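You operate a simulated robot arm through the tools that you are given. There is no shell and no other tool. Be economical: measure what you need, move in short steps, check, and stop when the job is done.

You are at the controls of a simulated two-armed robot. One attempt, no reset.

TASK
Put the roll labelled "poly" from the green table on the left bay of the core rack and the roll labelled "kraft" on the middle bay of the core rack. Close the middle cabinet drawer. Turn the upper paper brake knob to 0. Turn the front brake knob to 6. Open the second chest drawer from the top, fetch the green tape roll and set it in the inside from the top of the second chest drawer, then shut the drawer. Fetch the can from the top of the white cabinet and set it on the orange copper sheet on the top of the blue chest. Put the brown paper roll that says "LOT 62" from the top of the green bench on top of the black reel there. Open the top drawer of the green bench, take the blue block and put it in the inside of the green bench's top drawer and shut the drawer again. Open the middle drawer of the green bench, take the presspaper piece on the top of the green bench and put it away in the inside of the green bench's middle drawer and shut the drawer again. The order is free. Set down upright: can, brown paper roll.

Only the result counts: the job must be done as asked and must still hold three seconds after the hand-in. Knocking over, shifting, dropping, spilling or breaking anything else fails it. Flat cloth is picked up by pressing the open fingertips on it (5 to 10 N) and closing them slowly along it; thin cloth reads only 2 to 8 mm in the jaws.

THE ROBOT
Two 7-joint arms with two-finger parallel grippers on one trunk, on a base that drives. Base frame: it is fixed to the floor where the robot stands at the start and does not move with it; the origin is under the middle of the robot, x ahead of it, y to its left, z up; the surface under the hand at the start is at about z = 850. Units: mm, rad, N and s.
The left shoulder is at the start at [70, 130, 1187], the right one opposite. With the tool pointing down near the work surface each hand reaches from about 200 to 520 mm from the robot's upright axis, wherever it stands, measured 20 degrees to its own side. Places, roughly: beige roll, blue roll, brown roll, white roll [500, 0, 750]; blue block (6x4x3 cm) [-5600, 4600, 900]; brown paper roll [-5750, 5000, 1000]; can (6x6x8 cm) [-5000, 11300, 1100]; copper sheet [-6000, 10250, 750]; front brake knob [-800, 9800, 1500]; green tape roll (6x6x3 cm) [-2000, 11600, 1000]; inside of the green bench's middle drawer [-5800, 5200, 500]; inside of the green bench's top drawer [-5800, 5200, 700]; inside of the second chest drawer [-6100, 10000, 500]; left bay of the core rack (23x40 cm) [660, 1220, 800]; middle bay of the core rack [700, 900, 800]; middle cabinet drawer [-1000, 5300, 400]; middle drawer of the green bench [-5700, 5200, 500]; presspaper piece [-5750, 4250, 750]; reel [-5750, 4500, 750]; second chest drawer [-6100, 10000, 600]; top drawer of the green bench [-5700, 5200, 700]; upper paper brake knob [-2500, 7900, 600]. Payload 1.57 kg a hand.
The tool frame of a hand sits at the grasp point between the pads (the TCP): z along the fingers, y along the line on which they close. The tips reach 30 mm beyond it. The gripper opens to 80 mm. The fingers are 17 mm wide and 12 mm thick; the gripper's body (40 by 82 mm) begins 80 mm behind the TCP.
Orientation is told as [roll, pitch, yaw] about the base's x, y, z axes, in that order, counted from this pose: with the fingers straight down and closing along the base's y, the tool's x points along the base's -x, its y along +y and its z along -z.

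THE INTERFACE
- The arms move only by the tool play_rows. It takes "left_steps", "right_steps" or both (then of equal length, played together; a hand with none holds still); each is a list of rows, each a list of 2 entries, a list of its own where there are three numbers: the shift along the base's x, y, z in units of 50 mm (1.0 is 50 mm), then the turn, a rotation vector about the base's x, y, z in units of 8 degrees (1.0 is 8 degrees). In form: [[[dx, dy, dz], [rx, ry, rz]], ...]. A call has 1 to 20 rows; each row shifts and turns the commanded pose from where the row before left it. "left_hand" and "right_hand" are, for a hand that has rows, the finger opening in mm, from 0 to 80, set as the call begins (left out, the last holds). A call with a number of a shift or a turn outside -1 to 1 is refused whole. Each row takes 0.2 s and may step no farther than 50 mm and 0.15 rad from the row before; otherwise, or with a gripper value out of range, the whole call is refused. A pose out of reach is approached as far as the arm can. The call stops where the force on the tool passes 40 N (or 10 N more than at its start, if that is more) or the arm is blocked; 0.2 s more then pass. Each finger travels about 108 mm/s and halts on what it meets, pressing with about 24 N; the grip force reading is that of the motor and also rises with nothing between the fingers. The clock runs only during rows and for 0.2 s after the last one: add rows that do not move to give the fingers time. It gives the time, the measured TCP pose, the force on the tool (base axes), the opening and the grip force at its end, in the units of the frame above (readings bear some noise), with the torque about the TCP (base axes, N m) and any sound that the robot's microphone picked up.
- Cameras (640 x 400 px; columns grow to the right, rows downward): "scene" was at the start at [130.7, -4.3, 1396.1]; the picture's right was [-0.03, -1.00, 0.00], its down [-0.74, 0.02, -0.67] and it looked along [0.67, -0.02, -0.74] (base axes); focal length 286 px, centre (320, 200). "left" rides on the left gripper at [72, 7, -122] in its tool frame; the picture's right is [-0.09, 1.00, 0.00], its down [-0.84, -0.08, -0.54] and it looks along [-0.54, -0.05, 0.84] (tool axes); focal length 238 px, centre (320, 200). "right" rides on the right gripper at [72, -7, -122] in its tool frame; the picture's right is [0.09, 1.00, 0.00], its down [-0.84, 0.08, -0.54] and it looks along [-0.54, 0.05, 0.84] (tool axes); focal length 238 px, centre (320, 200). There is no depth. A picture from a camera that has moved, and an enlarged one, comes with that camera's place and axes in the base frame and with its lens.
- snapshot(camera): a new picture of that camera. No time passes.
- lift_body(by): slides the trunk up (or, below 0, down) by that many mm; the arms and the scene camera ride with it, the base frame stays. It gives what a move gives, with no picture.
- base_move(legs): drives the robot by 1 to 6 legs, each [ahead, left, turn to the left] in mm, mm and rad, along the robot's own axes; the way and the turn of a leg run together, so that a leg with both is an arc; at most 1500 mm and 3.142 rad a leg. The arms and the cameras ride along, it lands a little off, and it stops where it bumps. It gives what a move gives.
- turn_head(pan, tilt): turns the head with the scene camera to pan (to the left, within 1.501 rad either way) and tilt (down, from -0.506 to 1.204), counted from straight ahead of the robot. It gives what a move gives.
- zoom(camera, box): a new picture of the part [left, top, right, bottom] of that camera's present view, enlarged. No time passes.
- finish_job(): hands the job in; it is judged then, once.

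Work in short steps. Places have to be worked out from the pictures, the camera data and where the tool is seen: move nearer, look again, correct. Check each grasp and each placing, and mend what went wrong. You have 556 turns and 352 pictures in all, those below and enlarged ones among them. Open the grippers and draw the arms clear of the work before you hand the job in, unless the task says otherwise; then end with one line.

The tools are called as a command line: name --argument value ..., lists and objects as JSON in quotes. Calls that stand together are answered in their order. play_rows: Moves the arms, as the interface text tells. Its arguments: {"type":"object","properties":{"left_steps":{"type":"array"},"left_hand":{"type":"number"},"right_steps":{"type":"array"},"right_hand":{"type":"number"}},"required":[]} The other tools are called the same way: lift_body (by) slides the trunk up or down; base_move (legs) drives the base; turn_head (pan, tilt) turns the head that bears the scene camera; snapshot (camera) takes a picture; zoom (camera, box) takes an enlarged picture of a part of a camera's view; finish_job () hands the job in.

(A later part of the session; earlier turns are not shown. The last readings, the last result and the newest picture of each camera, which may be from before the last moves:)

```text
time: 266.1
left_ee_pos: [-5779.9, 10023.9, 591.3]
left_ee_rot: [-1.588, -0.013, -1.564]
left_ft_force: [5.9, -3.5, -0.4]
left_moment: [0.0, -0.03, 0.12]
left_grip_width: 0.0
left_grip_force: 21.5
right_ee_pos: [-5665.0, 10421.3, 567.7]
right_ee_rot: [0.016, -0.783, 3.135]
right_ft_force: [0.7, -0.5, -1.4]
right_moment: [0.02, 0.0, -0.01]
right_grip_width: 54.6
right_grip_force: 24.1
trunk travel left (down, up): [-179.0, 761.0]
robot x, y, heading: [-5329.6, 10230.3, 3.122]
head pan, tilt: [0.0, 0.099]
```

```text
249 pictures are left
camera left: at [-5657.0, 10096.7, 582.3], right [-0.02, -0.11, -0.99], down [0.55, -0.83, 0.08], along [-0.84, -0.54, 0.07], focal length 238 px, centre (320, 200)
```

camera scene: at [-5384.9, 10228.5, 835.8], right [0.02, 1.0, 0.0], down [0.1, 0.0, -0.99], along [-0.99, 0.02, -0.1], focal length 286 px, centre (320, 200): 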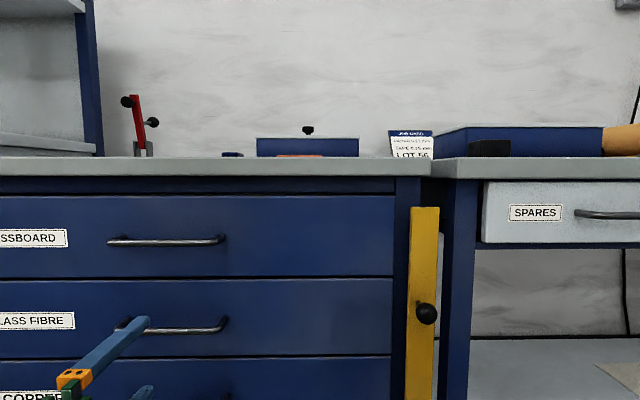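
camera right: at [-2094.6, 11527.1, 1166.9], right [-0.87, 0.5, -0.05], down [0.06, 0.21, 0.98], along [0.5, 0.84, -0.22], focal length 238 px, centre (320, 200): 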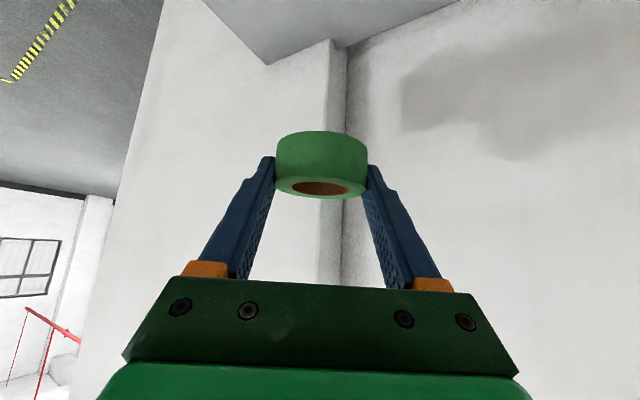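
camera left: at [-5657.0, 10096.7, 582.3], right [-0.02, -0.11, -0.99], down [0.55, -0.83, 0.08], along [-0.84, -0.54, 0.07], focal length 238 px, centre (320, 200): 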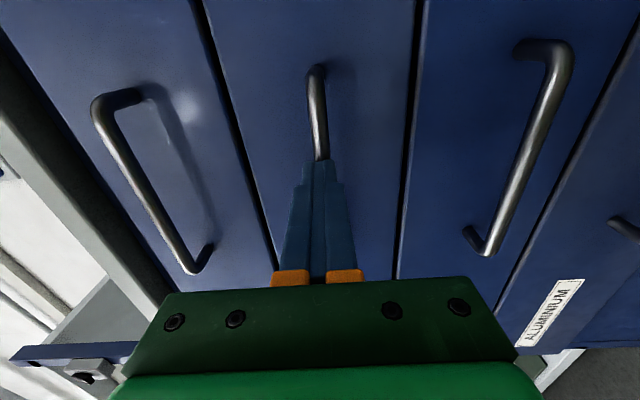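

Closed short of the bar. Open, advance ~18 mm, close again.

play_rows --left_hand 60 --left_steps '[[[0.1, 0, 0], [0, 0, 0]], [[0, 0, 0], [0, 0, 0]], [[0, 0, 0], [0, 0, 0]], [[-0.1, 0, 0], [0, 0, 0]]]'

base_move --legs '[[20, 0, 0]]'

play_rows --left_hand 0 --left_steps '[[[0, 0, 0], [0, 0, 0]], [[0, 0, 0], [0, 0, 0]], [[0, 0, 0], [0, 0, 0]], [[0, 0, 0], [0, 0, 0]]]'

snapshot --camera "left"

```text
time: 267.1
left_ee_pos: [-5784.6, 10025.1, 591.9]
left_ee_rot: [-1.586, -0.015, -1.567]
left_ft_force: [0.8, 0.5, -0.4]
left_moment: [-0.01, 0.01, 0.01]
left_grip_width: 60.0
left_grip_force: 0.0
left hand out of reach, approached as far as the arm can: row 1
right_ee_pos: [-5667.8, 10421.9, 567.1]
right_ee_rot: [0.017, -0.781, 3.133]
right_ft_force: [0.4, 0.2, 0.1]
right_moment: [-0.03, 0.03, 0.0]
right_grip_width: 54.0
right_grip_force: 24.4
trunk travel left (down, up): [-179.0, 761.0]
robot x, y, heading: [-5328.8, 10228.8, 3.122]
head pan, tilt: [0.0, 0.099]
```

```text
time: 267.9
left_ee_pos: [-5804.1, 10024.4, 591.4]
left_ee_rot: [-1.587, -0.015, -1.567]
left_ft_force: [-0.3, -0.6, 0.8]
left_moment: [0.01, 0.01, 0.01]
left_grip_width: 60.0
left_grip_force: 0.1
right_ee_pos: [-5686.3, 10422.5, 567.5]
right_ee_rot: [0.018, -0.781, 3.135]
right_ft_force: [0.5, 0.4, -0.7]
right_moment: [0.01, 0.01, 0.05]
right_grip_width: 54.3
right_grip_force: 24.0
trunk travel left (down, up): [-179.0, 761.0]
robot x, y, heading: [-5352.6, 10227.1, 3.125]
head pan, tilt: [0.0, 0.099]
```

```text
time: 268.9
left_ee_pos: [-5804.4, 10025.1, 590.0]
left_ee_rot: [-1.582, -0.014, -1.567]
left_ft_force: [10.0, 2.8, -14.4]
left_moment: [0.46, -0.15, 0.18]
left_grip_width: 11.9
left_grip_force: 29.1
right_ee_pos: [-5687.1, 10422.1, 567.5]
right_ee_rot: [0.016, -0.782, 3.135]
right_ft_force: [-0.6, 0.1, -1.2]
right_moment: [-0.01, 0.0, 0.02]
right_grip_width: 54.4
right_grip_force: 24.1
trunk travel left (down, up): [-179.0, 761.0]
robot x, y, heading: [-5353.4, 10230.3, 3.12]
head pan, tilt: [0.0, 0.099]
```

```text
248 pictures are left
camera left: at [-5683.4, 10097.1, 581.0], right [-0.01, -0.11, -0.99], down [0.55, -0.83, 0.08], along [-0.84, -0.54, 0.07], focal length 238 px, centre (320, 200)
```

left: 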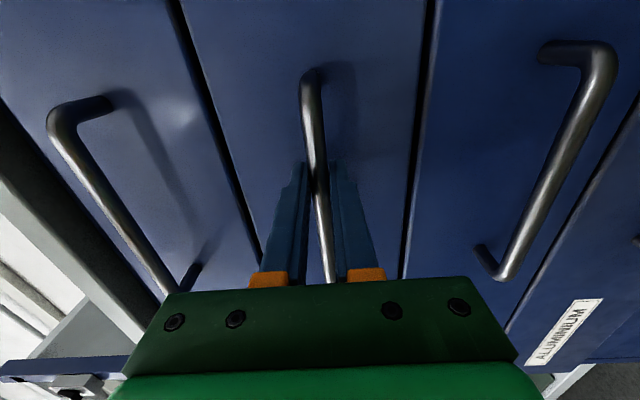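

Bar gripped (12 mm). Drive back 230 mm to open the drawer.

base_move --legs '[[-120, 0, 0], [-130, 0, 0]]'

snapshot --camera "scene"

snapshot --camera "left"

```text
time: 271.0
left_ee_pos: [-5557.5, 10021.9, 590.2]
left_ee_rot: [-1.579, -0.018, -1.568]
left_ft_force: [1.0, 25.9, -17.1]
left_moment: [0.57, -0.13, -0.41]
left_grip_width: 12.1
left_grip_force: 29.0
right_ee_pos: [-5440.0, 10419.6, 565.1]
right_ee_rot: [0.021, -0.779, 3.132]
right_ft_force: [0.0, 0.4, 0.0]
right_moment: [-0.02, 0.06, 0.01]
right_grip_width: 54.4
right_grip_force: 24.0
trunk travel left (down, up): [-179.0, 761.0]
robot x, y, heading: [-5101.1, 10224.0, 3.126]
head pan, tilt: [0.0, 0.099]
```

```text
247 pictures are left
camera scene: at [-5244.8, 10228.8, 815.2], right [0.02, 1.0, 0.0], down [0.1, -0.01, -0.99], along [-0.99, 0.02, -0.1], focal length 286 px, centre (320, 200)
```

scene: 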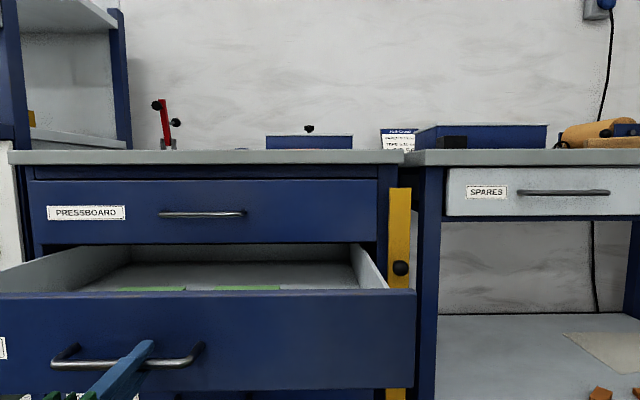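

```text
246 pictures are left
camera left: at [-5436.0, 10094.4, 581.0], right [-0.01, -0.11, -0.99], down [0.55, -0.83, 0.09], along [-0.84, -0.54, 0.07], focal length 238 px, centre (320, 200)
```

left: 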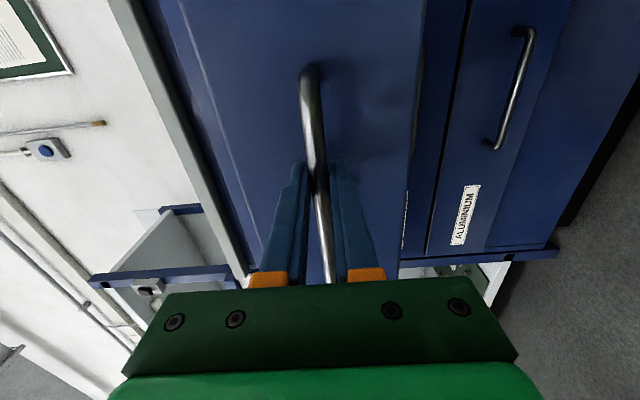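

Drawer open ~247 mm. Release, back off, raise the trunk and look inside.

play_rows --left_hand 60 --left_steps '[[[0, 0, 0], [0, 0, 0]], [[0, 0, 0], [0, 0, 0]], [[0, 0, 0], [0, 0, 0]]]'

base_move --legs '[[-120, 0, 0]]'

lift_body --by 400

turn_head --pan 0.1 --tilt 0.6

snapshot --camera "scene"

```text
time: 271.8
left_ee_pos: [-5556.2, 10020.2, 591.7]
left_ee_rot: [-1.585, -0.016, -1.568]
left_ft_force: [-0.3, -1.0, 0.1]
left_moment: [-0.02, 0.0, -0.02]
left_grip_width: 59.8
left_grip_force: 0.1
right_ee_pos: [-5438.4, 10416.5, 567.4]
right_ee_rot: [0.018, -0.784, 3.136]
right_ft_force: [1.1, 0.3, -0.5]
right_moment: [0.03, 0.02, 0.01]
right_grip_width: 54.3
right_grip_force: 24.1
trunk travel left (down, up): [-179.0, 761.0]
robot x, y, heading: [-5104.1, 10225.7, 3.12]
head pan, tilt: [0.0, 0.099]
```

```text
time: 273.1
left_ee_pos: [-5437.0, 10018.7, 590.7]
left_ee_rot: [-1.584, -0.014, -1.566]
left_ft_force: [0.2, 0.8, 0.0]
left_moment: [-0.02, 0.01, -0.03]
left_grip_width: 60.0
left_grip_force: 0.1
right_ee_pos: [-5319.2, 10413.8, 567.7]
right_ee_rot: [0.018, -0.782, 3.139]
right_ft_force: [0.6, 0.1, -0.9]
right_moment: [-0.02, -0.03, -0.04]
right_grip_width: 54.5
right_grip_force: 23.3
trunk travel left (down, up): [-179.0, 761.0]
robot x, y, heading: [-4981.0, 10222.4, 3.127]
head pan, tilt: [0.0, 0.099]
```

```text
time: 276.9
left_ee_pos: [-5436.6, 10018.2, 990.2]
left_ee_rot: [-1.583, -0.014, -1.566]
left_ft_force: [0.9, 0.6, 0.0]
left_moment: [0.0, -0.01, -0.02]
left_grip_width: 60.3
left_grip_force: 0.1
right_ee_pos: [-5319.6, 10415.5, 966.6]
right_ee_rot: [0.018, -0.781, 3.138]
right_ft_force: [-0.1, -0.3, -0.2]
right_moment: [-0.02, 0.01, 0.01]
right_grip_width: 54.2
right_grip_force: 23.9
trunk travel left (down, up): [-579.0, 361.0]
robot x, y, heading: [-4984.8, 10225.6, 3.124]
head pan, tilt: [0.0, 0.099]
```

```text
time: 277.8
left_ee_pos: [-5437.1, 10017.9, 992.2]
left_ee_rot: [-1.583, -0.015, -1.565]
left_ft_force: [0.2, 0.0, 0.4]
left_moment: [-0.02, 0.01, 0.02]
left_grip_width: 59.9
left_grip_force: 0.1
right_ee_pos: [-5319.6, 10415.7, 967.1]
right_ee_rot: [0.017, -0.782, 3.14]
right_ft_force: [0.0, 0.6, -0.3]
right_moment: [0.0, -0.01, -0.02]
right_grip_width: 54.2
right_grip_force: 23.7
trunk travel left (down, up): [-579.0, 361.0]
robot x, y, heading: [-4979.4, 10225.7, 3.13]
head pan, tilt: [0.099, 0.6]
```

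```text
245 pictures are left
camera scene: at [-5119.4, 10215.1, 1169.7], right [-0.08, 1.0, 0.0], down [0.56, 0.05, -0.83], along [-0.82, -0.07, -0.56], focal length 286 px, centre (320, 200)
```

scene: 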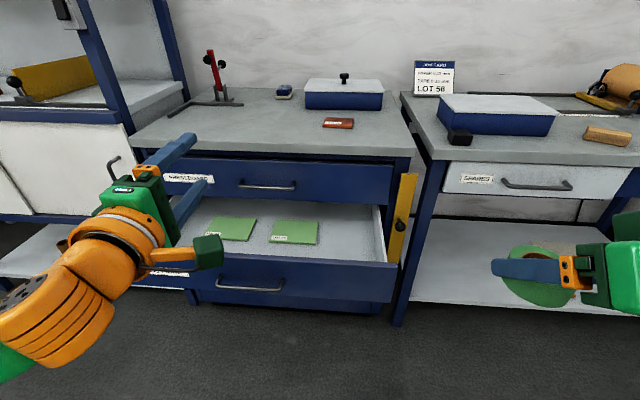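

Free drawer area on the right at about (-5730,10245). I retract the left hand, reduce the right hand's tilt to ~20°, and shift the base.

play_rows --left_steps '[[[0.6, 0, 0.2], [0, 0, 0]], [[0.6, 0, 0.2], [0, 0, 0]], [[0.6, 0, 0.2], [0, 0, 0]], [[0.6, 0, 0.2], [0, 0, 0]]]' --right_steps '[[[0, 0, 0], [0, -0.8, 0]], [[0, 0, 0], [0, -0.8, 0]], [[0, 0, 0], [0, -0.8, 0]], [[0, 0, 0], [0, -0.7, 0]]]'

base_move --legs '[[265, 165, 0]]'

snapshot --camera "right"

snapshot --camera "scene"

```text
time: 278.8
left_ee_pos: [-5375.2, 10003.2, 1072.4]
left_ee_rot: [-1.584, -0.015, -1.564]
left_ft_force: [0.1, -0.7, -0.4]
left_moment: [0.03, 0.0, 0.01]
left_grip_width: 60.1
left_grip_force: 0.0
left hand out of reach, approached as far as the arm can: row 1, 2, 3, 4
right_ee_pos: [-5319.6, 10413.8, 967.0]
right_ee_rot: [0.015, -0.348, 3.139]
right_ft_force: [-0.2, -0.4, 0.0]
right_moment: [0.0, 0.01, -0.01]
right_grip_width: 54.3
right_grip_force: 24.5
trunk travel left (down, up): [-579.0, 361.0]
robot x, y, heading: [-4984.0, 10224.8, 3.122]
head pan, tilt: [0.099, 0.6]
```

```text
time: 280.9
left_ee_pos: [-5638.9, 9842.0, 1070.4]
left_ee_rot: [-1.584, -0.015, -1.569]
left_ft_force: [-0.1, -0.1, 0.3]
left_moment: [-0.02, 0.01, 0.0]
left_grip_width: 60.1
left_grip_force: 0.1
right_ee_pos: [-5581.4, 10254.6, 967.6]
right_ee_rot: [0.015, -0.347, 3.135]
right_ft_force: [0.0, -0.2, 0.2]
right_moment: [-0.01, 0.05, -0.02]
right_grip_width: 54.3
right_grip_force: 23.3
trunk travel left (down, up): [-579.0, 361.0]
robot x, y, heading: [-5244.9, 10063.4, 3.122]
head pan, tilt: [0.099, 0.6]
```

```text
244 pictures are left
camera right: at [-5471.6, 10261.5, 1057.4], right [0.08, -1.0, -0.02], down [-0.6, -0.06, 0.8], along [-0.79, -0.06, -0.6], focal length 238 px, centre (320, 200)
```

right: 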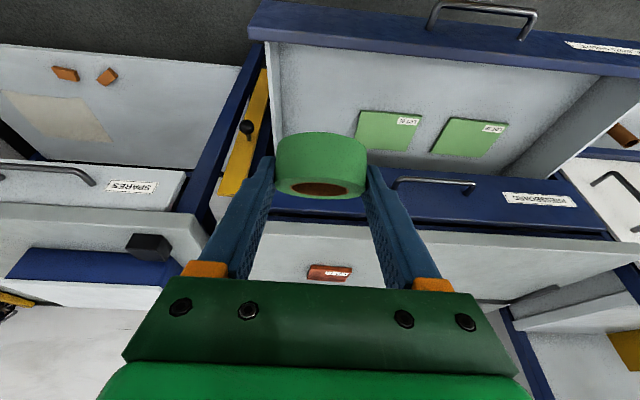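

```text
243 pictures are left
camera scene: at [-5381.7, 10054.3, 1169.7], right [-0.08, 1.0, 0.0], down [0.56, 0.04, -0.83], along [-0.82, -0.07, -0.56], focal length 286 px, centre (320, 200)
```

scene: 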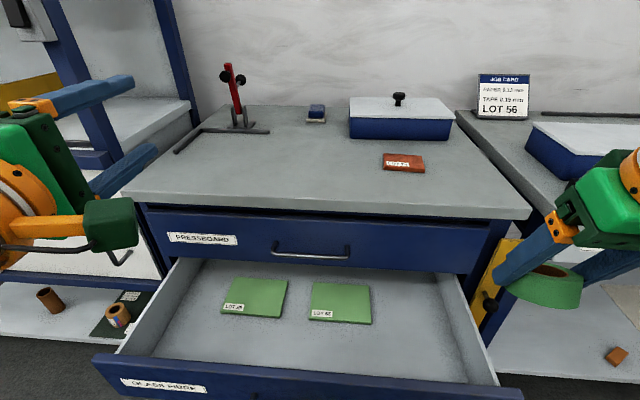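

Target roll spot ≈(-5730,10222), right of the green plates. Move over and down partway.

play_rows --right_steps '[[[-0.7, -0.16, 0], [0, 0, 0]], [[-0.7, -0.16, 0], [0, 0, 0]], [[-0.7, -0.16, 0], [0, 0, 0]], [[-0.65, -0.16, 0], [0, 0, 0]], [[0, 0, -0.8], [0, 0, 0]], [[0, 0, -0.8], [0, 0, 0]], [[0, 0, -0.8], [0, 0, 0]], [[0, 0, -0.8], [0, 0, 0]], [[0, 0, -0.8], [0, 0, 0]], [[0, 0, -0.8], [0, 0, 0]]]'

snapshot --camera "right"

snapshot --camera "scene"

```text
time: 283.1
left_ee_pos: [-5639.0, 9843.6, 1071.9]
left_ee_rot: [-1.584, -0.013, -1.569]
left_ft_force: [0.0, 0.0, -0.2]
left_moment: [0.02, 0.0, 0.03]
left_grip_width: 60.1
left_grip_force: 0.0
right_ee_pos: [-5719.1, 10222.8, 724.8]
right_ee_rot: [0.017, -0.349, 3.135]
right_ft_force: [-0.3, 0.1, -0.9]
right_moment: [-0.03, -0.03, -0.02]
right_grip_width: 54.4
right_grip_force: 23.8
trunk travel left (down, up): [-579.0, 361.0]
robot x, y, heading: [-5244.3, 10060.9, 3.12]
head pan, tilt: [0.099, 0.6]
```

```text
242 pictures are left
camera right: at [-5608.9, 10229.3, 815.5], right [0.08, -1.0, -0.02], down [-0.6, -0.06, 0.8], along [-0.79, -0.06, -0.6], focal length 238 px, centre (320, 200)
```

right: 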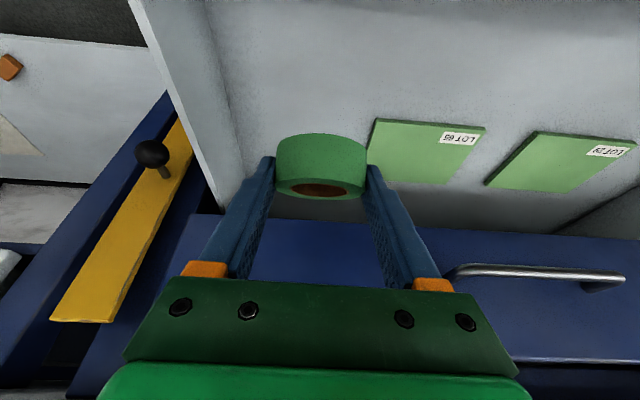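

```text
241 pictures are left
camera scene: at [-5382.5, 10054.4, 1169.6], right [-0.08, 1.0, 0.0], down [0.56, 0.04, -0.82], along [-0.82, -0.07, -0.57], focal length 286 px, centre (320, 200)
```

scene: 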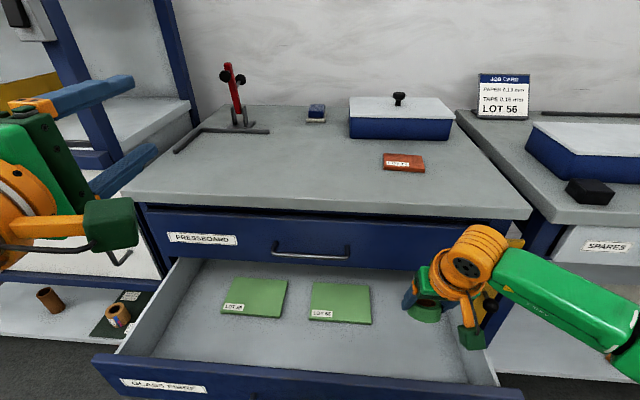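

Descend further with feel.

play_rows --right_steps '[[[0, 0, -0.5], [0, 0, 0]], [[0, 0, -0.5], [0, 0, 0]], [[0, 0, -0.3], [0, 0, 0]], [[0, 0, -0.2], [0, 0, 0]], [[0, 0, -0.2], [0, 0, 0]], [[0, 0, -0.2], [0, 0, 0]]]'

snapshot --camera "right"

```text
time: 284.5
left_ee_pos: [-5639.5, 9842.1, 1072.0]
left_ee_rot: [-1.581, -0.015, -1.569]
left_ft_force: [0.7, 0.4, -0.8]
left_moment: [0.0, -0.01, -0.02]
left_grip_width: 59.9
left_grip_force: 0.0
right_ee_pos: [-5719.6, 10221.7, 631.5]
right_ee_rot: [0.016, -0.349, 3.135]
right_ft_force: [-0.1, -0.1, -0.3]
right_moment: [0.01, 0.01, -0.03]
right_grip_width: 54.2
right_grip_force: 23.8
trunk travel left (down, up): [-579.0, 361.0]
robot x, y, heading: [-5245.9, 10059.8, 3.122]
head pan, tilt: [0.099, 0.6]
```

```text
240 pictures are left
camera right: at [-5609.9, 10229.1, 721.5], right [0.08, -1.0, -0.02], down [-0.6, -0.07, 0.8], along [-0.79, -0.06, -0.6], focal length 238 px, centre (320, 200)
```

right: 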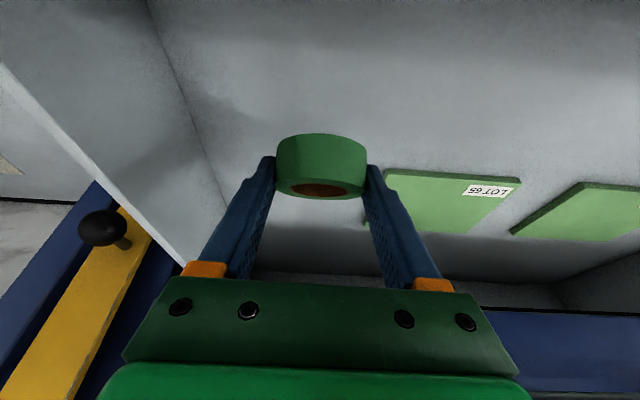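

Still above floor. Continue down.

play_rows --right_steps '[[[0, 0, -0.16], [0, 0, 0]], [[0, 0, -0.16], [0, 0, 0]], [[0, 0, -0.16], [0, 0, 0]], [[0, 0, -0.16], [0, 0, 0]], [[0, 0, 0], [0, 0, 0]]]'

snapshot --camera "right"

```text
time: 285.7
left_ee_pos: [-5640.0, 9842.5, 1073.0]
left_ee_rot: [-1.583, -0.014, -1.569]
left_ft_force: [0.1, 0.3, -0.3]
left_moment: [0.0, 0.0, -0.01]
left_grip_width: 59.9
left_grip_force: 0.2
right_ee_pos: [-5720.2, 10222.8, 600.7]
right_ee_rot: [0.015, -0.35, 3.134]
right_ft_force: [0.8, -0.4, -1.0]
right_moment: [-0.01, -0.02, -0.02]
right_grip_width: 54.3
right_grip_force: 23.4
trunk travel left (down, up): [-579.0, 361.0]
robot x, y, heading: [-5243.5, 10061.3, 3.12]
head pan, tilt: [0.099, 0.6]
```

```text
239 pictures are left
camera right: at [-5610.1, 10229.4, 690.1], right [0.08, -1.0, -0.02], down [-0.6, -0.07, 0.8], along [-0.79, -0.06, -0.6], focal length 238 px, centre (320, 200)
```

right: 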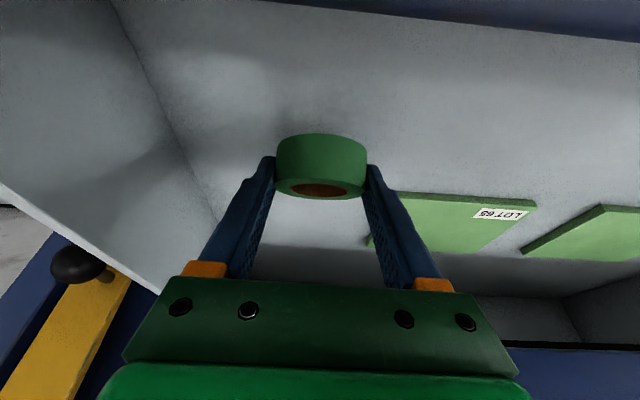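

Near floor (shadow close). Small steps further.

play_rows --right_steps '[[[0, 0, -0.1], [0, 0, 0]], [[0, 0, -0.1], [0, 0, 0]], [[0, 0, -0.1], [0, 0, 0]], [[0, 0, 0], [0, 0, 0]]]'

snapshot --camera "right"

zoom --camera "scene" --box '[380, 210, 560, 400]'

```text
time: 286.7
left_ee_pos: [-5639.6, 9842.6, 1071.2]
left_ee_rot: [-1.584, -0.013, -1.568]
left_ft_force: [0.0, 0.3, 0.1]
left_moment: [0.01, 0.02, -0.03]
left_grip_width: 59.9
left_grip_force: 0.0
right_ee_pos: [-5719.9, 10223.0, 585.9]
right_ee_rot: [0.016, -0.349, 3.135]
right_ft_force: [-0.6, 0.0, 0.3]
right_moment: [0.0, 0.01, 0.02]
right_grip_width: 54.4
right_grip_force: 24.1
trunk travel left (down, up): [-579.0, 361.0]
robot x, y, heading: [-5245.8, 10062.4, 3.125]
head pan, tilt: [0.099, 0.6]
```

```text
238 pictures are left
camera right: at [-5610.1, 10229.2, 675.8], right [0.08, -1.0, -0.02], down [-0.6, -0.07, 0.8], along [-0.79, -0.06, -0.6], focal length 238 px, centre (320, 200)
```

right: 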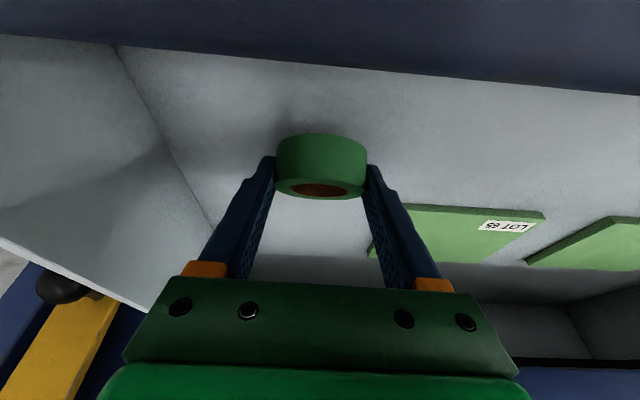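

```text
2.11 times, centred on (470, 305) of scene
camera zoom: at [-5381.9, 10054.1, 1169.6], right [-0.08, 1.0, 0.0], down [0.56, 0.05, -0.82], along [-0.82, -0.07, -0.57], focal length 602 px, centre (4, -21)
```

zoom: 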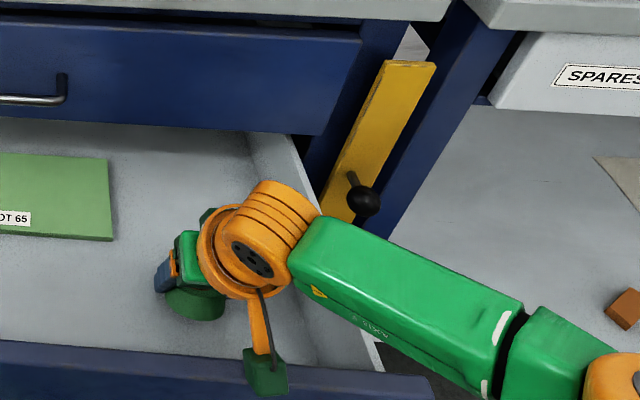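

Shift 25 mm deeper so the camera housing clears the front panel, then lower further.

play_rows --right_steps '[[[-0.5, 0, 0], [0, 0, 0]], [[0, 0, -0.12], [0, 0, 0]], [[0, 0, -0.12], [0, 0, 0]], [[0, 0, -0.12], [0, 0, 0]], [[0, 0, 0], [0, 0, 0]]]'

snapshot --camera "right"

```text
time: 287.7
left_ee_pos: [-5636.0, 9841.0, 1073.5]
left_ee_rot: [-1.586, -0.012, -1.57]
left_ft_force: [-0.1, 0.0, 0.5]
left_moment: [0.03, 0.0, 0.0]
left_grip_width: 59.7
left_grip_force: 0.1
right_ee_pos: [-5745.5, 10221.3, 576.2]
right_ee_rot: [0.016, -0.362, 3.134]
right_ft_force: [-2.6, 2.1, 26.2]
right_moment: [-0.3, -1.99, 0.34]
right_grip_width: 54.4
right_grip_force: 24.0
trunk travel left (down, up): [-579.0, 361.0]
robot x, y, heading: [-5246.7, 10061.9, 3.125]
head pan, tilt: [0.099, 0.6]
stopped in row 4 (right hand): the force on the tool passed its limit at 49 N (the readings are from after the stop); the commanded pose is now the measured one
```

```text
236 pictures are left
camera right: at [-5634.5, 10228.2, 664.9], right [0.08, -1.0, -0.02], down [-0.59, -0.06, 0.8], along [-0.8, -0.06, -0.59], focal length 238 px, centre (320, 200)
```

right: 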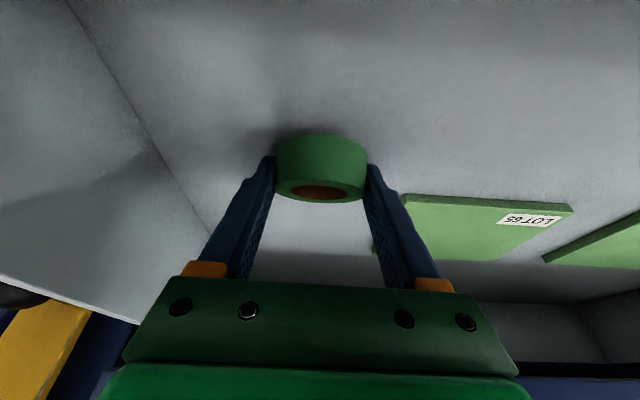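

Contact with the floor. Open and lift out.

play_rows --right_hand 80 --right_steps '[[[0, 0, 0], [0, 0, 0]], [[0, 0, 0], [0, 0, 0]], [[0, 0, 0], [0, 0, 0]]]'

snapshot --camera "right"

```text
time: 288.5
left_ee_pos: [-5639.9, 9842.9, 1072.3]
left_ee_rot: [-1.582, -0.012, -1.569]
left_ft_force: [0.6, -0.1, 0.7]
left_moment: [0.01, -0.02, 0.02]
left_grip_width: 60.0
left_grip_force: 0.0
right_ee_pos: [-5746.7, 10222.6, 572.1]
right_ee_rot: [0.016, -0.353, 3.133]
right_ft_force: [0.0, 0.5, 0.3]
right_moment: [-0.02, 0.03, -0.01]
right_grip_width: 79.9
right_grip_force: 0.1
trunk travel left (down, up): [-579.0, 361.0]
robot x, y, heading: [-5243.8, 10062.5, 3.118]
head pan, tilt: [0.099, 0.6]
```

```text
235 pictures are left
camera right: at [-5635.5, 10229.2, 661.1], right [0.08, -1.0, -0.02], down [-0.6, -0.06, 0.8], along [-0.8, -0.06, -0.6], focal length 238 px, centre (320, 200)
```

right: 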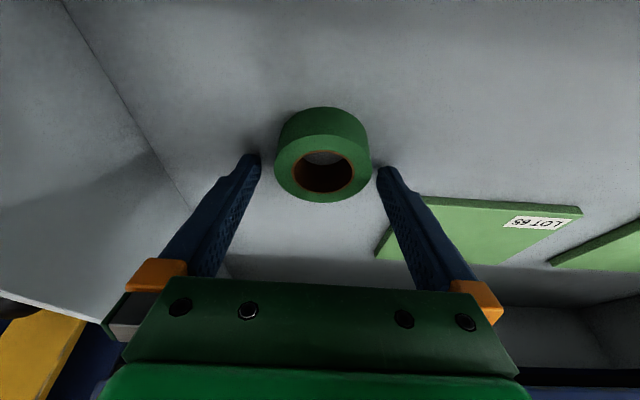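

The roll lies flat in the drawer. Lift the hand out.

play_rows --right_steps '[[[0.1, 0, 0.5], [0, 0, 0]], [[0.1, 0, 0.8], [0, 0, 0]], [[0.1, 0, 0.9], [0, 0, 0]], [[0.1, 0, 0.9], [0, 0, 0]], [[0.1, 0, 0.9], [0, 0, 0]], [[0.3, 0, 0.9], [0, -0.5, 0]], [[0.3, 0, 0.9], [0, -1, 0]], [[0.3, 0, 0.9], [0, -1, 0]]]'

snapshot --camera "scene"

```text
time: 290.3
left_ee_pos: [-5639.3, 9841.3, 1072.6]
left_ee_rot: [-1.584, -0.012, -1.568]
left_ft_force: [0.2, 0.0, 1.1]
left_moment: [0.01, -0.01, 0.0]
left_grip_width: 59.9
left_grip_force: 0.1
right_ee_pos: [-5677.2, 10221.0, 909.0]
right_ee_rot: [0.012, -0.003, 3.137]
right_ft_force: [0.5, 0.3, -0.1]
right_moment: [0.01, -0.01, 0.02]
right_grip_width: 79.9
right_grip_force: 0.0
trunk travel left (down, up): [-579.0, 361.0]
robot x, y, heading: [-5245.4, 10062.0, 3.124]
head pan, tilt: [0.099, 0.6]
```

```text
234 pictures are left
camera scene: at [-5381.2, 10052.9, 1169.7], right [-0.08, 1.0, 0.0], down [0.56, 0.05, -0.83], along [-0.82, -0.07, -0.56], focal length 286 px, centre (320, 200)
```

scene: 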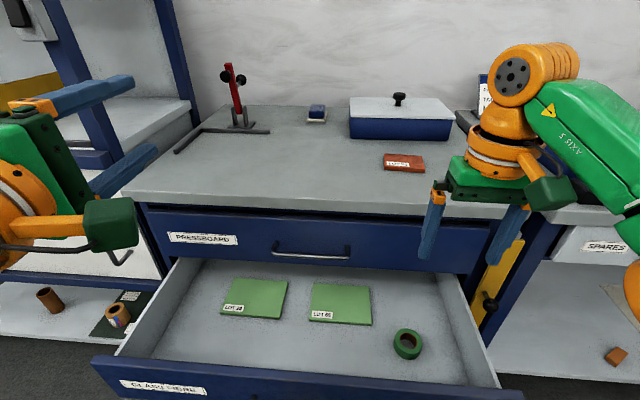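

Now close the drawer with the closed left hand: back off, tuck right hand, lower trunk, and push the front left of the handle.

play_rows --right_steps '[[[0.6, 0, 0.6], [0, 0, 0]], [[0.6, 0, 0.6], [0, 0, 0]], [[0.6, 0, 0.6], [0, 0, 0]], [[0.4, 0, 0.6], [0, 0, 0]]]' --left_hand 0 --left_steps '[[[0, 0, 0], [0, 0, 0]], [[0, 0, 0], [0, 0, 0]], [[0, 0, 0], [0, 0, 0]], [[0, 0, 0], [0, 0, 0]]]'

base_move --legs '[[-300, -70, 0]]'

lift_body --by -400

lift_body --by -70

snapshot --camera "left"

```text
time: 291.3
left_ee_pos: [-5638.4, 9841.3, 1073.1]
left_ee_rot: [-1.585, -0.012, -1.57]
left_ft_force: [0.4, -0.1, 0.2]
left_moment: [0.03, -0.02, -0.02]
left_grip_width: 0.0
left_grip_force: 21.7
right_ee_pos: [-5564.6, 10222.0, 1027.1]
right_ee_rot: [0.015, -0.007, 3.133]
right_ft_force: [0.4, 0.2, 0.1]
right_moment: [-0.01, -0.02, 0.0]
right_grip_width: 80.2
right_grip_force: 0.0
trunk travel left (down, up): [-579.0, 361.0]
robot x, y, heading: [-5247.6, 10061.3, 3.121]
head pan, tilt: [0.099, 0.6]
```

```text
time: 293.4
left_ee_pos: [-5340.4, 9905.7, 1072.2]
left_ee_rot: [-1.584, -0.015, -1.57]
left_ft_force: [0.4, 0.2, 0.6]
left_moment: [-0.01, 0.02, 0.01]
left_grip_width: 0.0
left_grip_force: 21.3
right_ee_pos: [-5268.3, 10285.1, 1025.6]
right_ee_rot: [0.015, -0.003, 3.134]
right_ft_force: [-0.2, -0.1, -0.7]
right_moment: [-0.03, 0.01, 0.06]
right_grip_width: 80.2
right_grip_force: 0.1
trunk travel left (down, up): [-579.0, 361.0]
robot x, y, heading: [-4944.2, 10123.3, 3.125]
head pan, tilt: [0.099, 0.6]
```

```text
time: 297.2
left_ee_pos: [-5338.7, 9904.3, 671.8]
left_ee_rot: [-1.583, -0.015, -1.569]
left_ft_force: [-0.5, 0.3, -0.1]
left_moment: [-0.01, -0.01, 0.02]
left_grip_width: 0.1
left_grip_force: 21.4
right_ee_pos: [-5267.0, 10285.0, 625.0]
right_ee_rot: [0.015, -0.005, 3.134]
right_ft_force: [0.3, -0.1, 0.4]
right_moment: [-0.01, 0.02, -0.02]
right_grip_width: 79.9
right_grip_force: 0.1
trunk travel left (down, up): [-179.0, 761.0]
robot x, y, heading: [-4949.0, 10122.0, 3.126]
head pan, tilt: [0.099, 0.6]
```

```text
time: 298.3
left_ee_pos: [-5339.1, 9906.6, 602.5]
left_ee_rot: [-1.584, -0.014, -1.567]
left_ft_force: [-0.6, 0.2, 0.2]
left_moment: [-0.01, -0.01, 0.04]
left_grip_width: 0.0
left_grip_force: 20.9
right_ee_pos: [-5268.9, 10284.7, 555.9]
right_ee_rot: [0.014, -0.005, 3.134]
right_ft_force: [-0.4, 1.1, -0.2]
right_moment: [0.01, 0.0, 0.0]
right_grip_width: 79.8
right_grip_force: 0.0
trunk travel left (down, up): [-109.0, 831.0]
robot x, y, heading: [-4946.3, 10124.6, 3.124]
head pan, tilt: [0.099, 0.6]
```

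```text
233 pictures are left
camera left: at [-5218.1, 9977.1, 593.1], right [-0.01, -0.11, -0.99], down [0.54, -0.83, 0.08], along [-0.84, -0.54, 0.07], focal length 238 px, centre (320, 200)
```

left: 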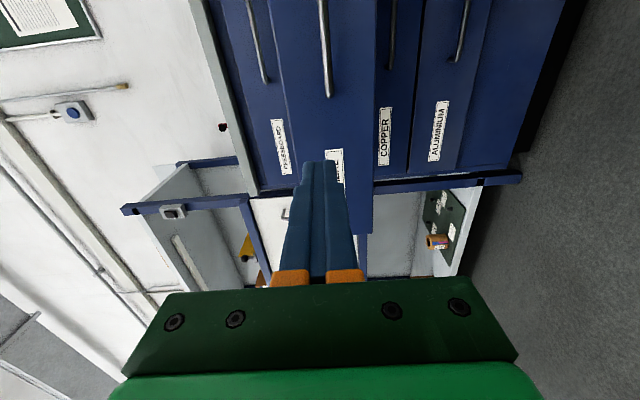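

Aligned with the open drawer front. Drive forward to push it in.

base_move --legs '[[225, 0, 0], [120, 0, 0], [100, 0, 0]]'

snapshot --camera "left"

```text
time: 302.0
left_ee_pos: [-5786.4, 9909.0, 605.8]
left_ee_rot: [-1.592, -0.011, -1.557]
left_ft_force: [-1.9, -2.7, 2.9]
left_moment: [-0.03, 0.07, 0.11]
left_grip_width: 0.4
left_grip_force: 20.8
right_ee_pos: [-5715.9, 10294.1, 556.6]
right_ee_rot: [0.015, -0.006, 3.134]
right_ft_force: [-0.8, 0.1, 0.3]
right_moment: [-0.01, -0.01, -0.05]
right_grip_width: 79.8
right_grip_force: 0.0
trunk travel left (down, up): [-109.0, 831.0]
robot x, y, heading: [-5388.7, 10131.5, 3.121]
head pan, tilt: [0.099, 0.6]
stopped in leg 3: the force on the tool passed its limit at 40 N (the readings are from after the stop); the commanded pose is now the measured one
```

```text
232 pictures are left
camera left: at [-5665.8, 9983.9, 594.3], right [-0.02, -0.1, -0.99], down [0.55, -0.83, 0.08], along [-0.83, -0.55, 0.07], focal length 238 px, centre (320, 200)
```

left: 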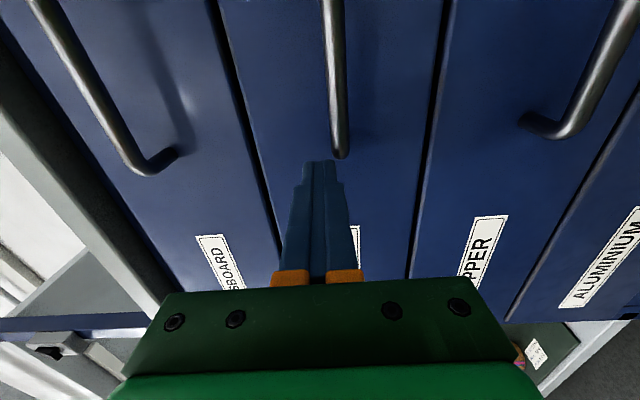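

Looks flush; give one more push with the arm to confirm it's against the stop.

play_rows --left_steps '[[[-0.1, 0, 0], [0, 0, 0]], [[-0.15, 0, 0], [0, 0, 0]], [[-0.15, 0, 0], [0, 0, 0]]]'

base_move --legs '[[-350, 0, 0]]'

turn_head --pan 0.1 --tilt 0.2

snapshot --camera "scene"

```text
time: 302.8
left_ee_pos: [-5804.2, 9910.9, 605.3]
left_ee_rot: [-1.597, -0.012, -1.56]
left_ft_force: [6.2, -3.5, 7.0]
left_moment: [0.01, -0.02, -0.01]
left_grip_width: 0.0
left_grip_force: 21.5
right_ee_pos: [-5711.5, 10294.5, 556.1]
right_ee_rot: [0.013, -0.009, 3.134]
right_ft_force: [-0.2, 0.7, 0.2]
right_moment: [0.0, 0.0, -0.02]
right_grip_width: 80.1
right_grip_force: 0.0
trunk travel left (down, up): [-109.0, 831.0]
robot x, y, heading: [-5391.1, 10136.7, 3.124]
head pan, tilt: [0.099, 0.6]
```

```text
time: 305.1
left_ee_pos: [-5452.6, 9904.4, 603.6]
left_ee_rot: [-1.591, -0.012, -1.562]
left_ft_force: [-0.2, 0.5, -0.1]
left_moment: [-0.01, -0.01, -0.02]
left_grip_width: 0.1
left_grip_force: 21.0
right_ee_pos: [-5360.9, 10287.1, 554.9]
right_ee_rot: [0.013, -0.004, 3.131]
right_ft_force: [-0.4, -0.5, -0.4]
right_moment: [-0.01, -0.03, -0.04]
right_grip_width: 80.2
right_grip_force: 0.1
trunk travel left (down, up): [-109.0, 831.0]
robot x, y, heading: [-5036.3, 10127.3, 3.116]
head pan, tilt: [0.099, 0.6]
```

```text
time: 306.0
left_ee_pos: [-5453.2, 9905.1, 603.0]
left_ee_rot: [-1.591, -0.012, -1.561]
left_ft_force: [0.6, 0.7, 0.1]
left_moment: [-0.01, 0.01, 0.01]
left_grip_width: 0.0
left_grip_force: 21.5
right_ee_pos: [-5360.9, 10287.7, 555.6]
right_ee_rot: [0.013, -0.007, 3.131]
right_ft_force: [0.5, 0.4, -0.3]
right_moment: [0.01, -0.02, 0.01]
right_grip_width: 80.0
right_grip_force: 0.2
trunk travel left (down, up): [-109.0, 831.0]
robot x, y, heading: [-5034.3, 10126.5, 3.114]
head pan, tilt: [0.099, 0.201]
```

```text
231 pictures are left
camera scene: at [-5180.5, 10118.4, 736.3], right [-0.08, 1.0, 0.0], down [0.2, 0.02, -0.98], along [-0.98, -0.08, -0.2], focal length 286 px, centre (320, 200)
```

scene: 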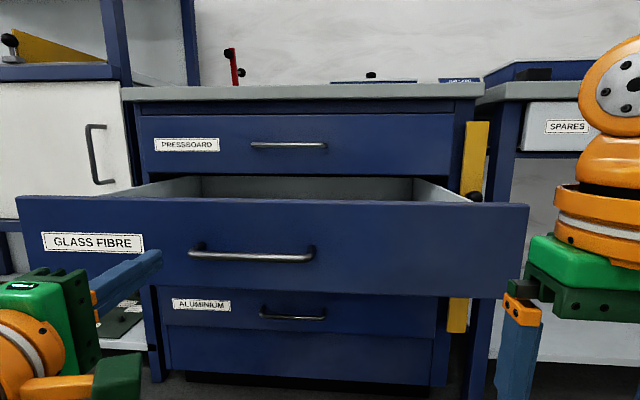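

The drawer came back open with me – the lower finger apparently rubbed on the handle end. Shift 65 mm left of it, slightly higher, and push again.

base_move --legs '[[0, 65, 0]]'

lift_body --by 12

base_move --legs '[[150, 0, 0], [110, 0, 0], [80, 0, 0], [25, 0, 0]]'

snapshot --camera "left"

```text
time: 307.0
left_ee_pos: [-5453.3, 9839.7, 603.7]
left_ee_rot: [-1.591, -0.012, -1.56]
left_ft_force: [-0.5, -0.2, 0.3]
left_moment: [0.02, -0.03, 0.01]
left_grip_width: 0.2
left_grip_force: 21.3
right_ee_pos: [-5363.3, 10220.7, 556.0]
right_ee_rot: [0.015, -0.006, 3.133]
right_ft_force: [-0.6, -0.2, -0.1]
right_moment: [-0.02, 0.0, 0.01]
right_grip_width: 80.1
right_grip_force: 0.1
trunk travel left (down, up): [-109.0, 831.0]
robot x, y, heading: [-5042.2, 10062.2, 3.121]
head pan, tilt: [0.099, 0.201]
```

```text
time: 307.6
left_ee_pos: [-5453.8, 9839.8, 615.9]
left_ee_rot: [-1.592, -0.014, -1.56]
left_ft_force: [-0.4, -0.1, 0.0]
left_moment: [-0.02, 0.0, 0.02]
left_grip_width: 0.2
left_grip_force: 21.0
right_ee_pos: [-5362.2, 10221.5, 567.9]
right_ee_rot: [0.013, -0.006, 3.133]
right_ft_force: [0.5, -0.3, -0.3]
right_moment: [0.02, 0.04, 0.01]
right_grip_width: 79.9
right_grip_force: 0.0
trunk travel left (down, up): [-121.0, 819.0]
robot x, y, heading: [-5038.8, 10061.3, 3.118]
head pan, tilt: [0.099, 0.201]
```

```text
time: 311.0
left_ee_pos: [-5819.2, 9848.3, 615.5]
left_ee_rot: [-1.59, -0.017, -1.561]
left_ft_force: [5.2, -0.1, -0.4]
left_moment: [0.05, -0.05, -0.05]
left_grip_width: 0.2
left_grip_force: 21.6
right_ee_pos: [-5728.5, 10229.0, 568.2]
right_ee_rot: [0.014, -0.006, 3.132]
right_ft_force: [0.1, -0.5, -0.1]
right_moment: [0.01, 0.0, 0.0]
right_grip_width: 80.0
right_grip_force: 0.1
trunk travel left (down, up): [-121.0, 819.0]
robot x, y, heading: [-5406.7, 10068.0, 3.121]
head pan, tilt: [0.099, 0.201]
stopped in leg 4: the force on the tool passed its limit at 68 N (the readings are from after the stop); the commanded pose is now the measured one
```

```text
230 pictures are left
camera left: at [-5698.1, 9920.6, 605.3], right [-0.02, -0.11, -0.99], down [0.55, -0.83, 0.08], along [-0.83, -0.55, 0.07], focal length 238 px, centre (320, 200)
```

left: 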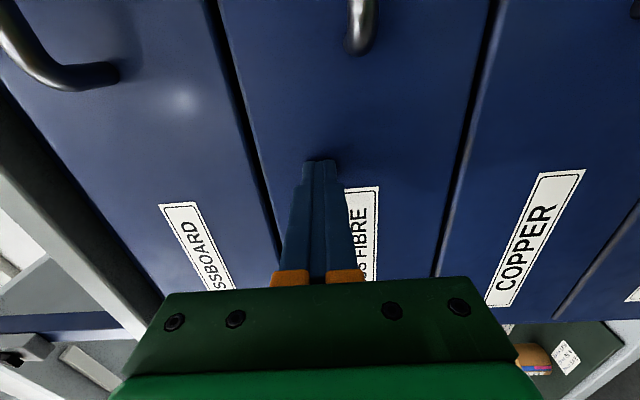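

Firm stop at tip x≈-5849, flush. Back off and check.

base_move --legs '[[-60, 0, 0], [-250, 0, 0]]'

snapshot --camera "scene"

```text
time: 313.4
left_ee_pos: [-5514.2, 9841.6, 615.4]
left_ee_rot: [-1.589, -0.014, -1.561]
left_ft_force: [0.1, 0.2, 0.0]
left_moment: [0.02, -0.02, 0.02]
left_grip_width: 0.1
left_grip_force: 21.5
right_ee_pos: [-5423.0, 10223.7, 566.7]
right_ee_rot: [0.016, -0.005, 3.136]
right_ft_force: [0.6, -0.4, -0.5]
right_moment: [0.01, 0.0, 0.04]
right_grip_width: 80.2
right_grip_force: 0.0
trunk travel left (down, up): [-121.0, 819.0]
robot x, y, heading: [-5102.7, 10064.0, 3.125]
head pan, tilt: [0.099, 0.201]
```

```text
229 pictures are left
camera scene: at [-5242.2, 10054.5, 748.4], right [-0.08, 1.0, 0.0], down [0.2, 0.02, -0.98], along [-0.98, -0.08, -0.2], focal length 286 px, centre (320, 200)
```

scene: 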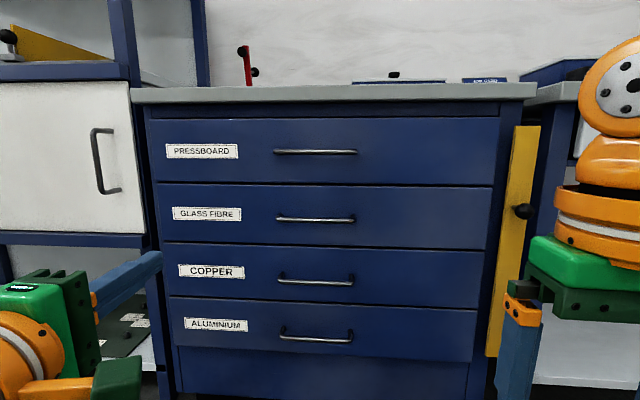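

Drawer is shut. Raise the trunk and restore the left hand to pointing down, then look for the can on the white cabinet.

base_move --legs '[[-150, 0, 0]]'

lift_body --by 400

lift_body --by 400

play_rows --left_hand 80 --left_steps '[[[0, 0, 0], [-1, 0, 0]], [[0, 0, 0], [-1, 0, 0]], [[0, 0, 0], [-1, 0, 0]], [[0, 0, 0], [-1, 0, 0]], [[0, 0, 0], [-1, 0, 0]], [[0, 0, 0], [-1, 0, 0]], [[0, 0, 0], [-1, 0, 0]], [[0, 0, 0], [-1, 0, 0]], [[0, 0, 0], [-1, 0, 0]], [[0, 0, 0], [-1, 0, 0]], [[0, 0, 0], [-1, 0, 0]], [[0, 0, 0], [-0.25, 0, 0]]]'

play_rows --left_steps '[[[0.2, 0, 0], [0, -1, 0]], [[0.2, 0, 0], [0, -1, 0]], [[0.2, 0, 0], [0, -1, 0]], [[0.2, 0, 0], [0, -1, 0]], [[0.2, 0, 0], [0, -1, 0]], [[0.2, 0, 0], [0, -1, 0]], [[0.1, 0, 0], [0, -1, 0]], [[0.1, 0, 0], [0, -1, 0]], [[0, 0, 0], [0, -1, 0]], [[0, 0, 0], [0, -1, 0]], [[0, 0, 0], [0, -1, 0]], [[0, 0, 0], [0, -0.25, 0]]]'

turn_head --pan -1.4 --tilt 0.3

snapshot --camera "scene"

```text
time: 314.7
left_ee_pos: [-5362.2, 9837.4, 614.9]
left_ee_rot: [-1.59, -0.015, -1.558]
left_ft_force: [0.2, 0.1, -0.4]
left_moment: [-0.03, 0.01, 0.0]
left_grip_width: 0.0
left_grip_force: 21.5
right_ee_pos: [-5273.1, 10220.8, 567.0]
right_ee_rot: [0.013, -0.003, 3.138]
right_ft_force: [0.8, 0.4, -0.2]
right_moment: [0.0, -0.01, -0.02]
right_grip_width: 80.0
right_grip_force: 0.1
trunk travel left (down, up): [-121.0, 819.0]
robot x, y, heading: [-4952.5, 10060.1, 3.123]
head pan, tilt: [0.099, 0.201]
```

```text
time: 318.6
left_ee_pos: [-5362.9, 9838.9, 1015.9]
left_ee_rot: [-1.589, -0.016, -1.558]
left_ft_force: [-0.1, -0.5, -0.3]
left_moment: [0.01, 0.03, -0.05]
left_grip_width: 0.1
left_grip_force: 21.1
right_ee_pos: [-5273.0, 10220.7, 967.6]
right_ee_rot: [0.014, -0.007, 3.134]
right_ft_force: [-0.1, 0.3, 0.5]
right_moment: [0.0, 0.0, 0.01]
right_grip_width: 80.2
right_grip_force: 0.0
trunk travel left (down, up): [-521.0, 419.0]
robot x, y, heading: [-4950.6, 10063.9, 3.127]
head pan, tilt: [0.099, 0.201]
```

```text
time: 322.4
left_ee_pos: [-5361.9, 9838.2, 1414.8]
left_ee_rot: [-1.589, -0.015, -1.56]
left_ft_force: [-0.1, 0.9, 0.5]
left_moment: [0.03, 0.01, -0.02]
left_grip_width: 0.0
left_grip_force: 21.2
right_ee_pos: [-5272.6, 10220.0, 1367.7]
right_ee_rot: [0.013, -0.006, 3.137]
right_ft_force: [0.1, 0.3, -0.3]
right_moment: [-0.01, -0.01, 0.04]
right_grip_width: 79.8
right_grip_force: 0.1
trunk travel left (down, up): [-921.0, 19.0]
robot x, y, heading: [-4950.9, 10063.3, 3.127]
head pan, tilt: [0.099, 0.201]
```

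```text
time: 325.0
left_ee_pos: [-5362.8, 9837.6, 1414.4]
left_ee_rot: [2.155, -1.55, 0.969]
left_ft_force: [0.3, 0.2, 0.6]
left_moment: [-0.05, 0.02, 0.01]
left_grip_width: 79.9
left_grip_force: 0.0
right_ee_pos: [-5274.0, 10219.1, 1367.8]
right_ee_rot: [0.015, -0.005, 3.136]
right_ft_force: [-0.3, -0.7, -0.4]
right_moment: [0.04, -0.02, -0.05]
right_grip_width: 80.1
right_grip_force: 0.1
trunk travel left (down, up): [-921.0, 19.0]
robot x, y, heading: [-4951.1, 10056.3, 3.124]
head pan, tilt: [0.099, 0.201]
```

```text
time: 327.6
left_ee_pos: [-5291.7, 9838.3, 1414.8]
left_ee_rot: [-0.015, -0.224, 3.125]
left_ft_force: [0.6, 0.7, -0.3]
left_moment: [0.0, 0.01, 0.02]
left_grip_width: 80.0
left_grip_force: 0.1
left hand out of reach, approached as far as the arm can: row 10, 11
right_ee_pos: [-5272.2, 10220.4, 1368.1]
right_ee_rot: [0.014, -0.005, 3.136]
right_ft_force: [0.0, -0.5, -0.7]
right_moment: [-0.01, 0.02, -0.02]
right_grip_width: 79.9
right_grip_force: 0.1
trunk travel left (down, up): [-921.0, 19.0]
robot x, y, heading: [-4948.8, 10061.8, 3.13]
head pan, tilt: [0.099, 0.201]
```

```text
time: 329.2
left_ee_pos: [-5292.4, 9839.5, 1415.5]
left_ee_rot: [-0.016, -0.224, 3.127]
left_ft_force: [-0.5, 0.3, 0.1]
left_moment: [0.0, 0.03, 0.01]
left_grip_width: 80.0
left_grip_force: 0.1
right_ee_pos: [-5272.7, 10220.3, 1367.1]
right_ee_rot: [0.015, -0.007, 3.136]
right_ft_force: [-0.2, -0.1, 0.6]
right_moment: [0.02, -0.02, -0.01]
right_grip_width: 80.0
right_grip_force: 0.1
trunk travel left (down, up): [-921.0, 19.0]
robot x, y, heading: [-4948.1, 10059.3, 3.128]
head pan, tilt: [-1.4, 0.3]
```

```text
228 pictures are left
camera scene: at [-5013.6, 10151.7, 1539.1], right [0.99, 0.16, 0.0], down [0.05, -0.29, -0.96], along [-0.15, 0.94, -0.3], focal length 286 px, centre (320, 200)
```

scene: 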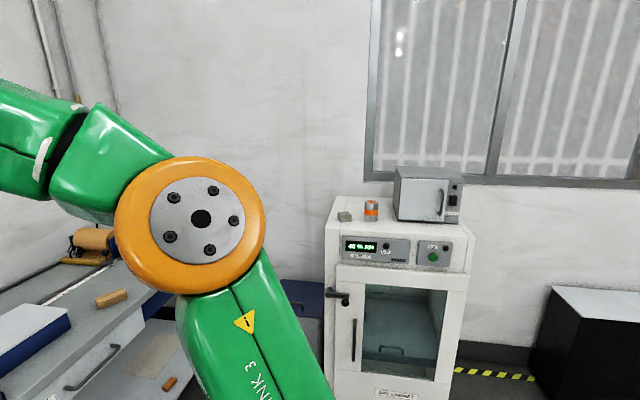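

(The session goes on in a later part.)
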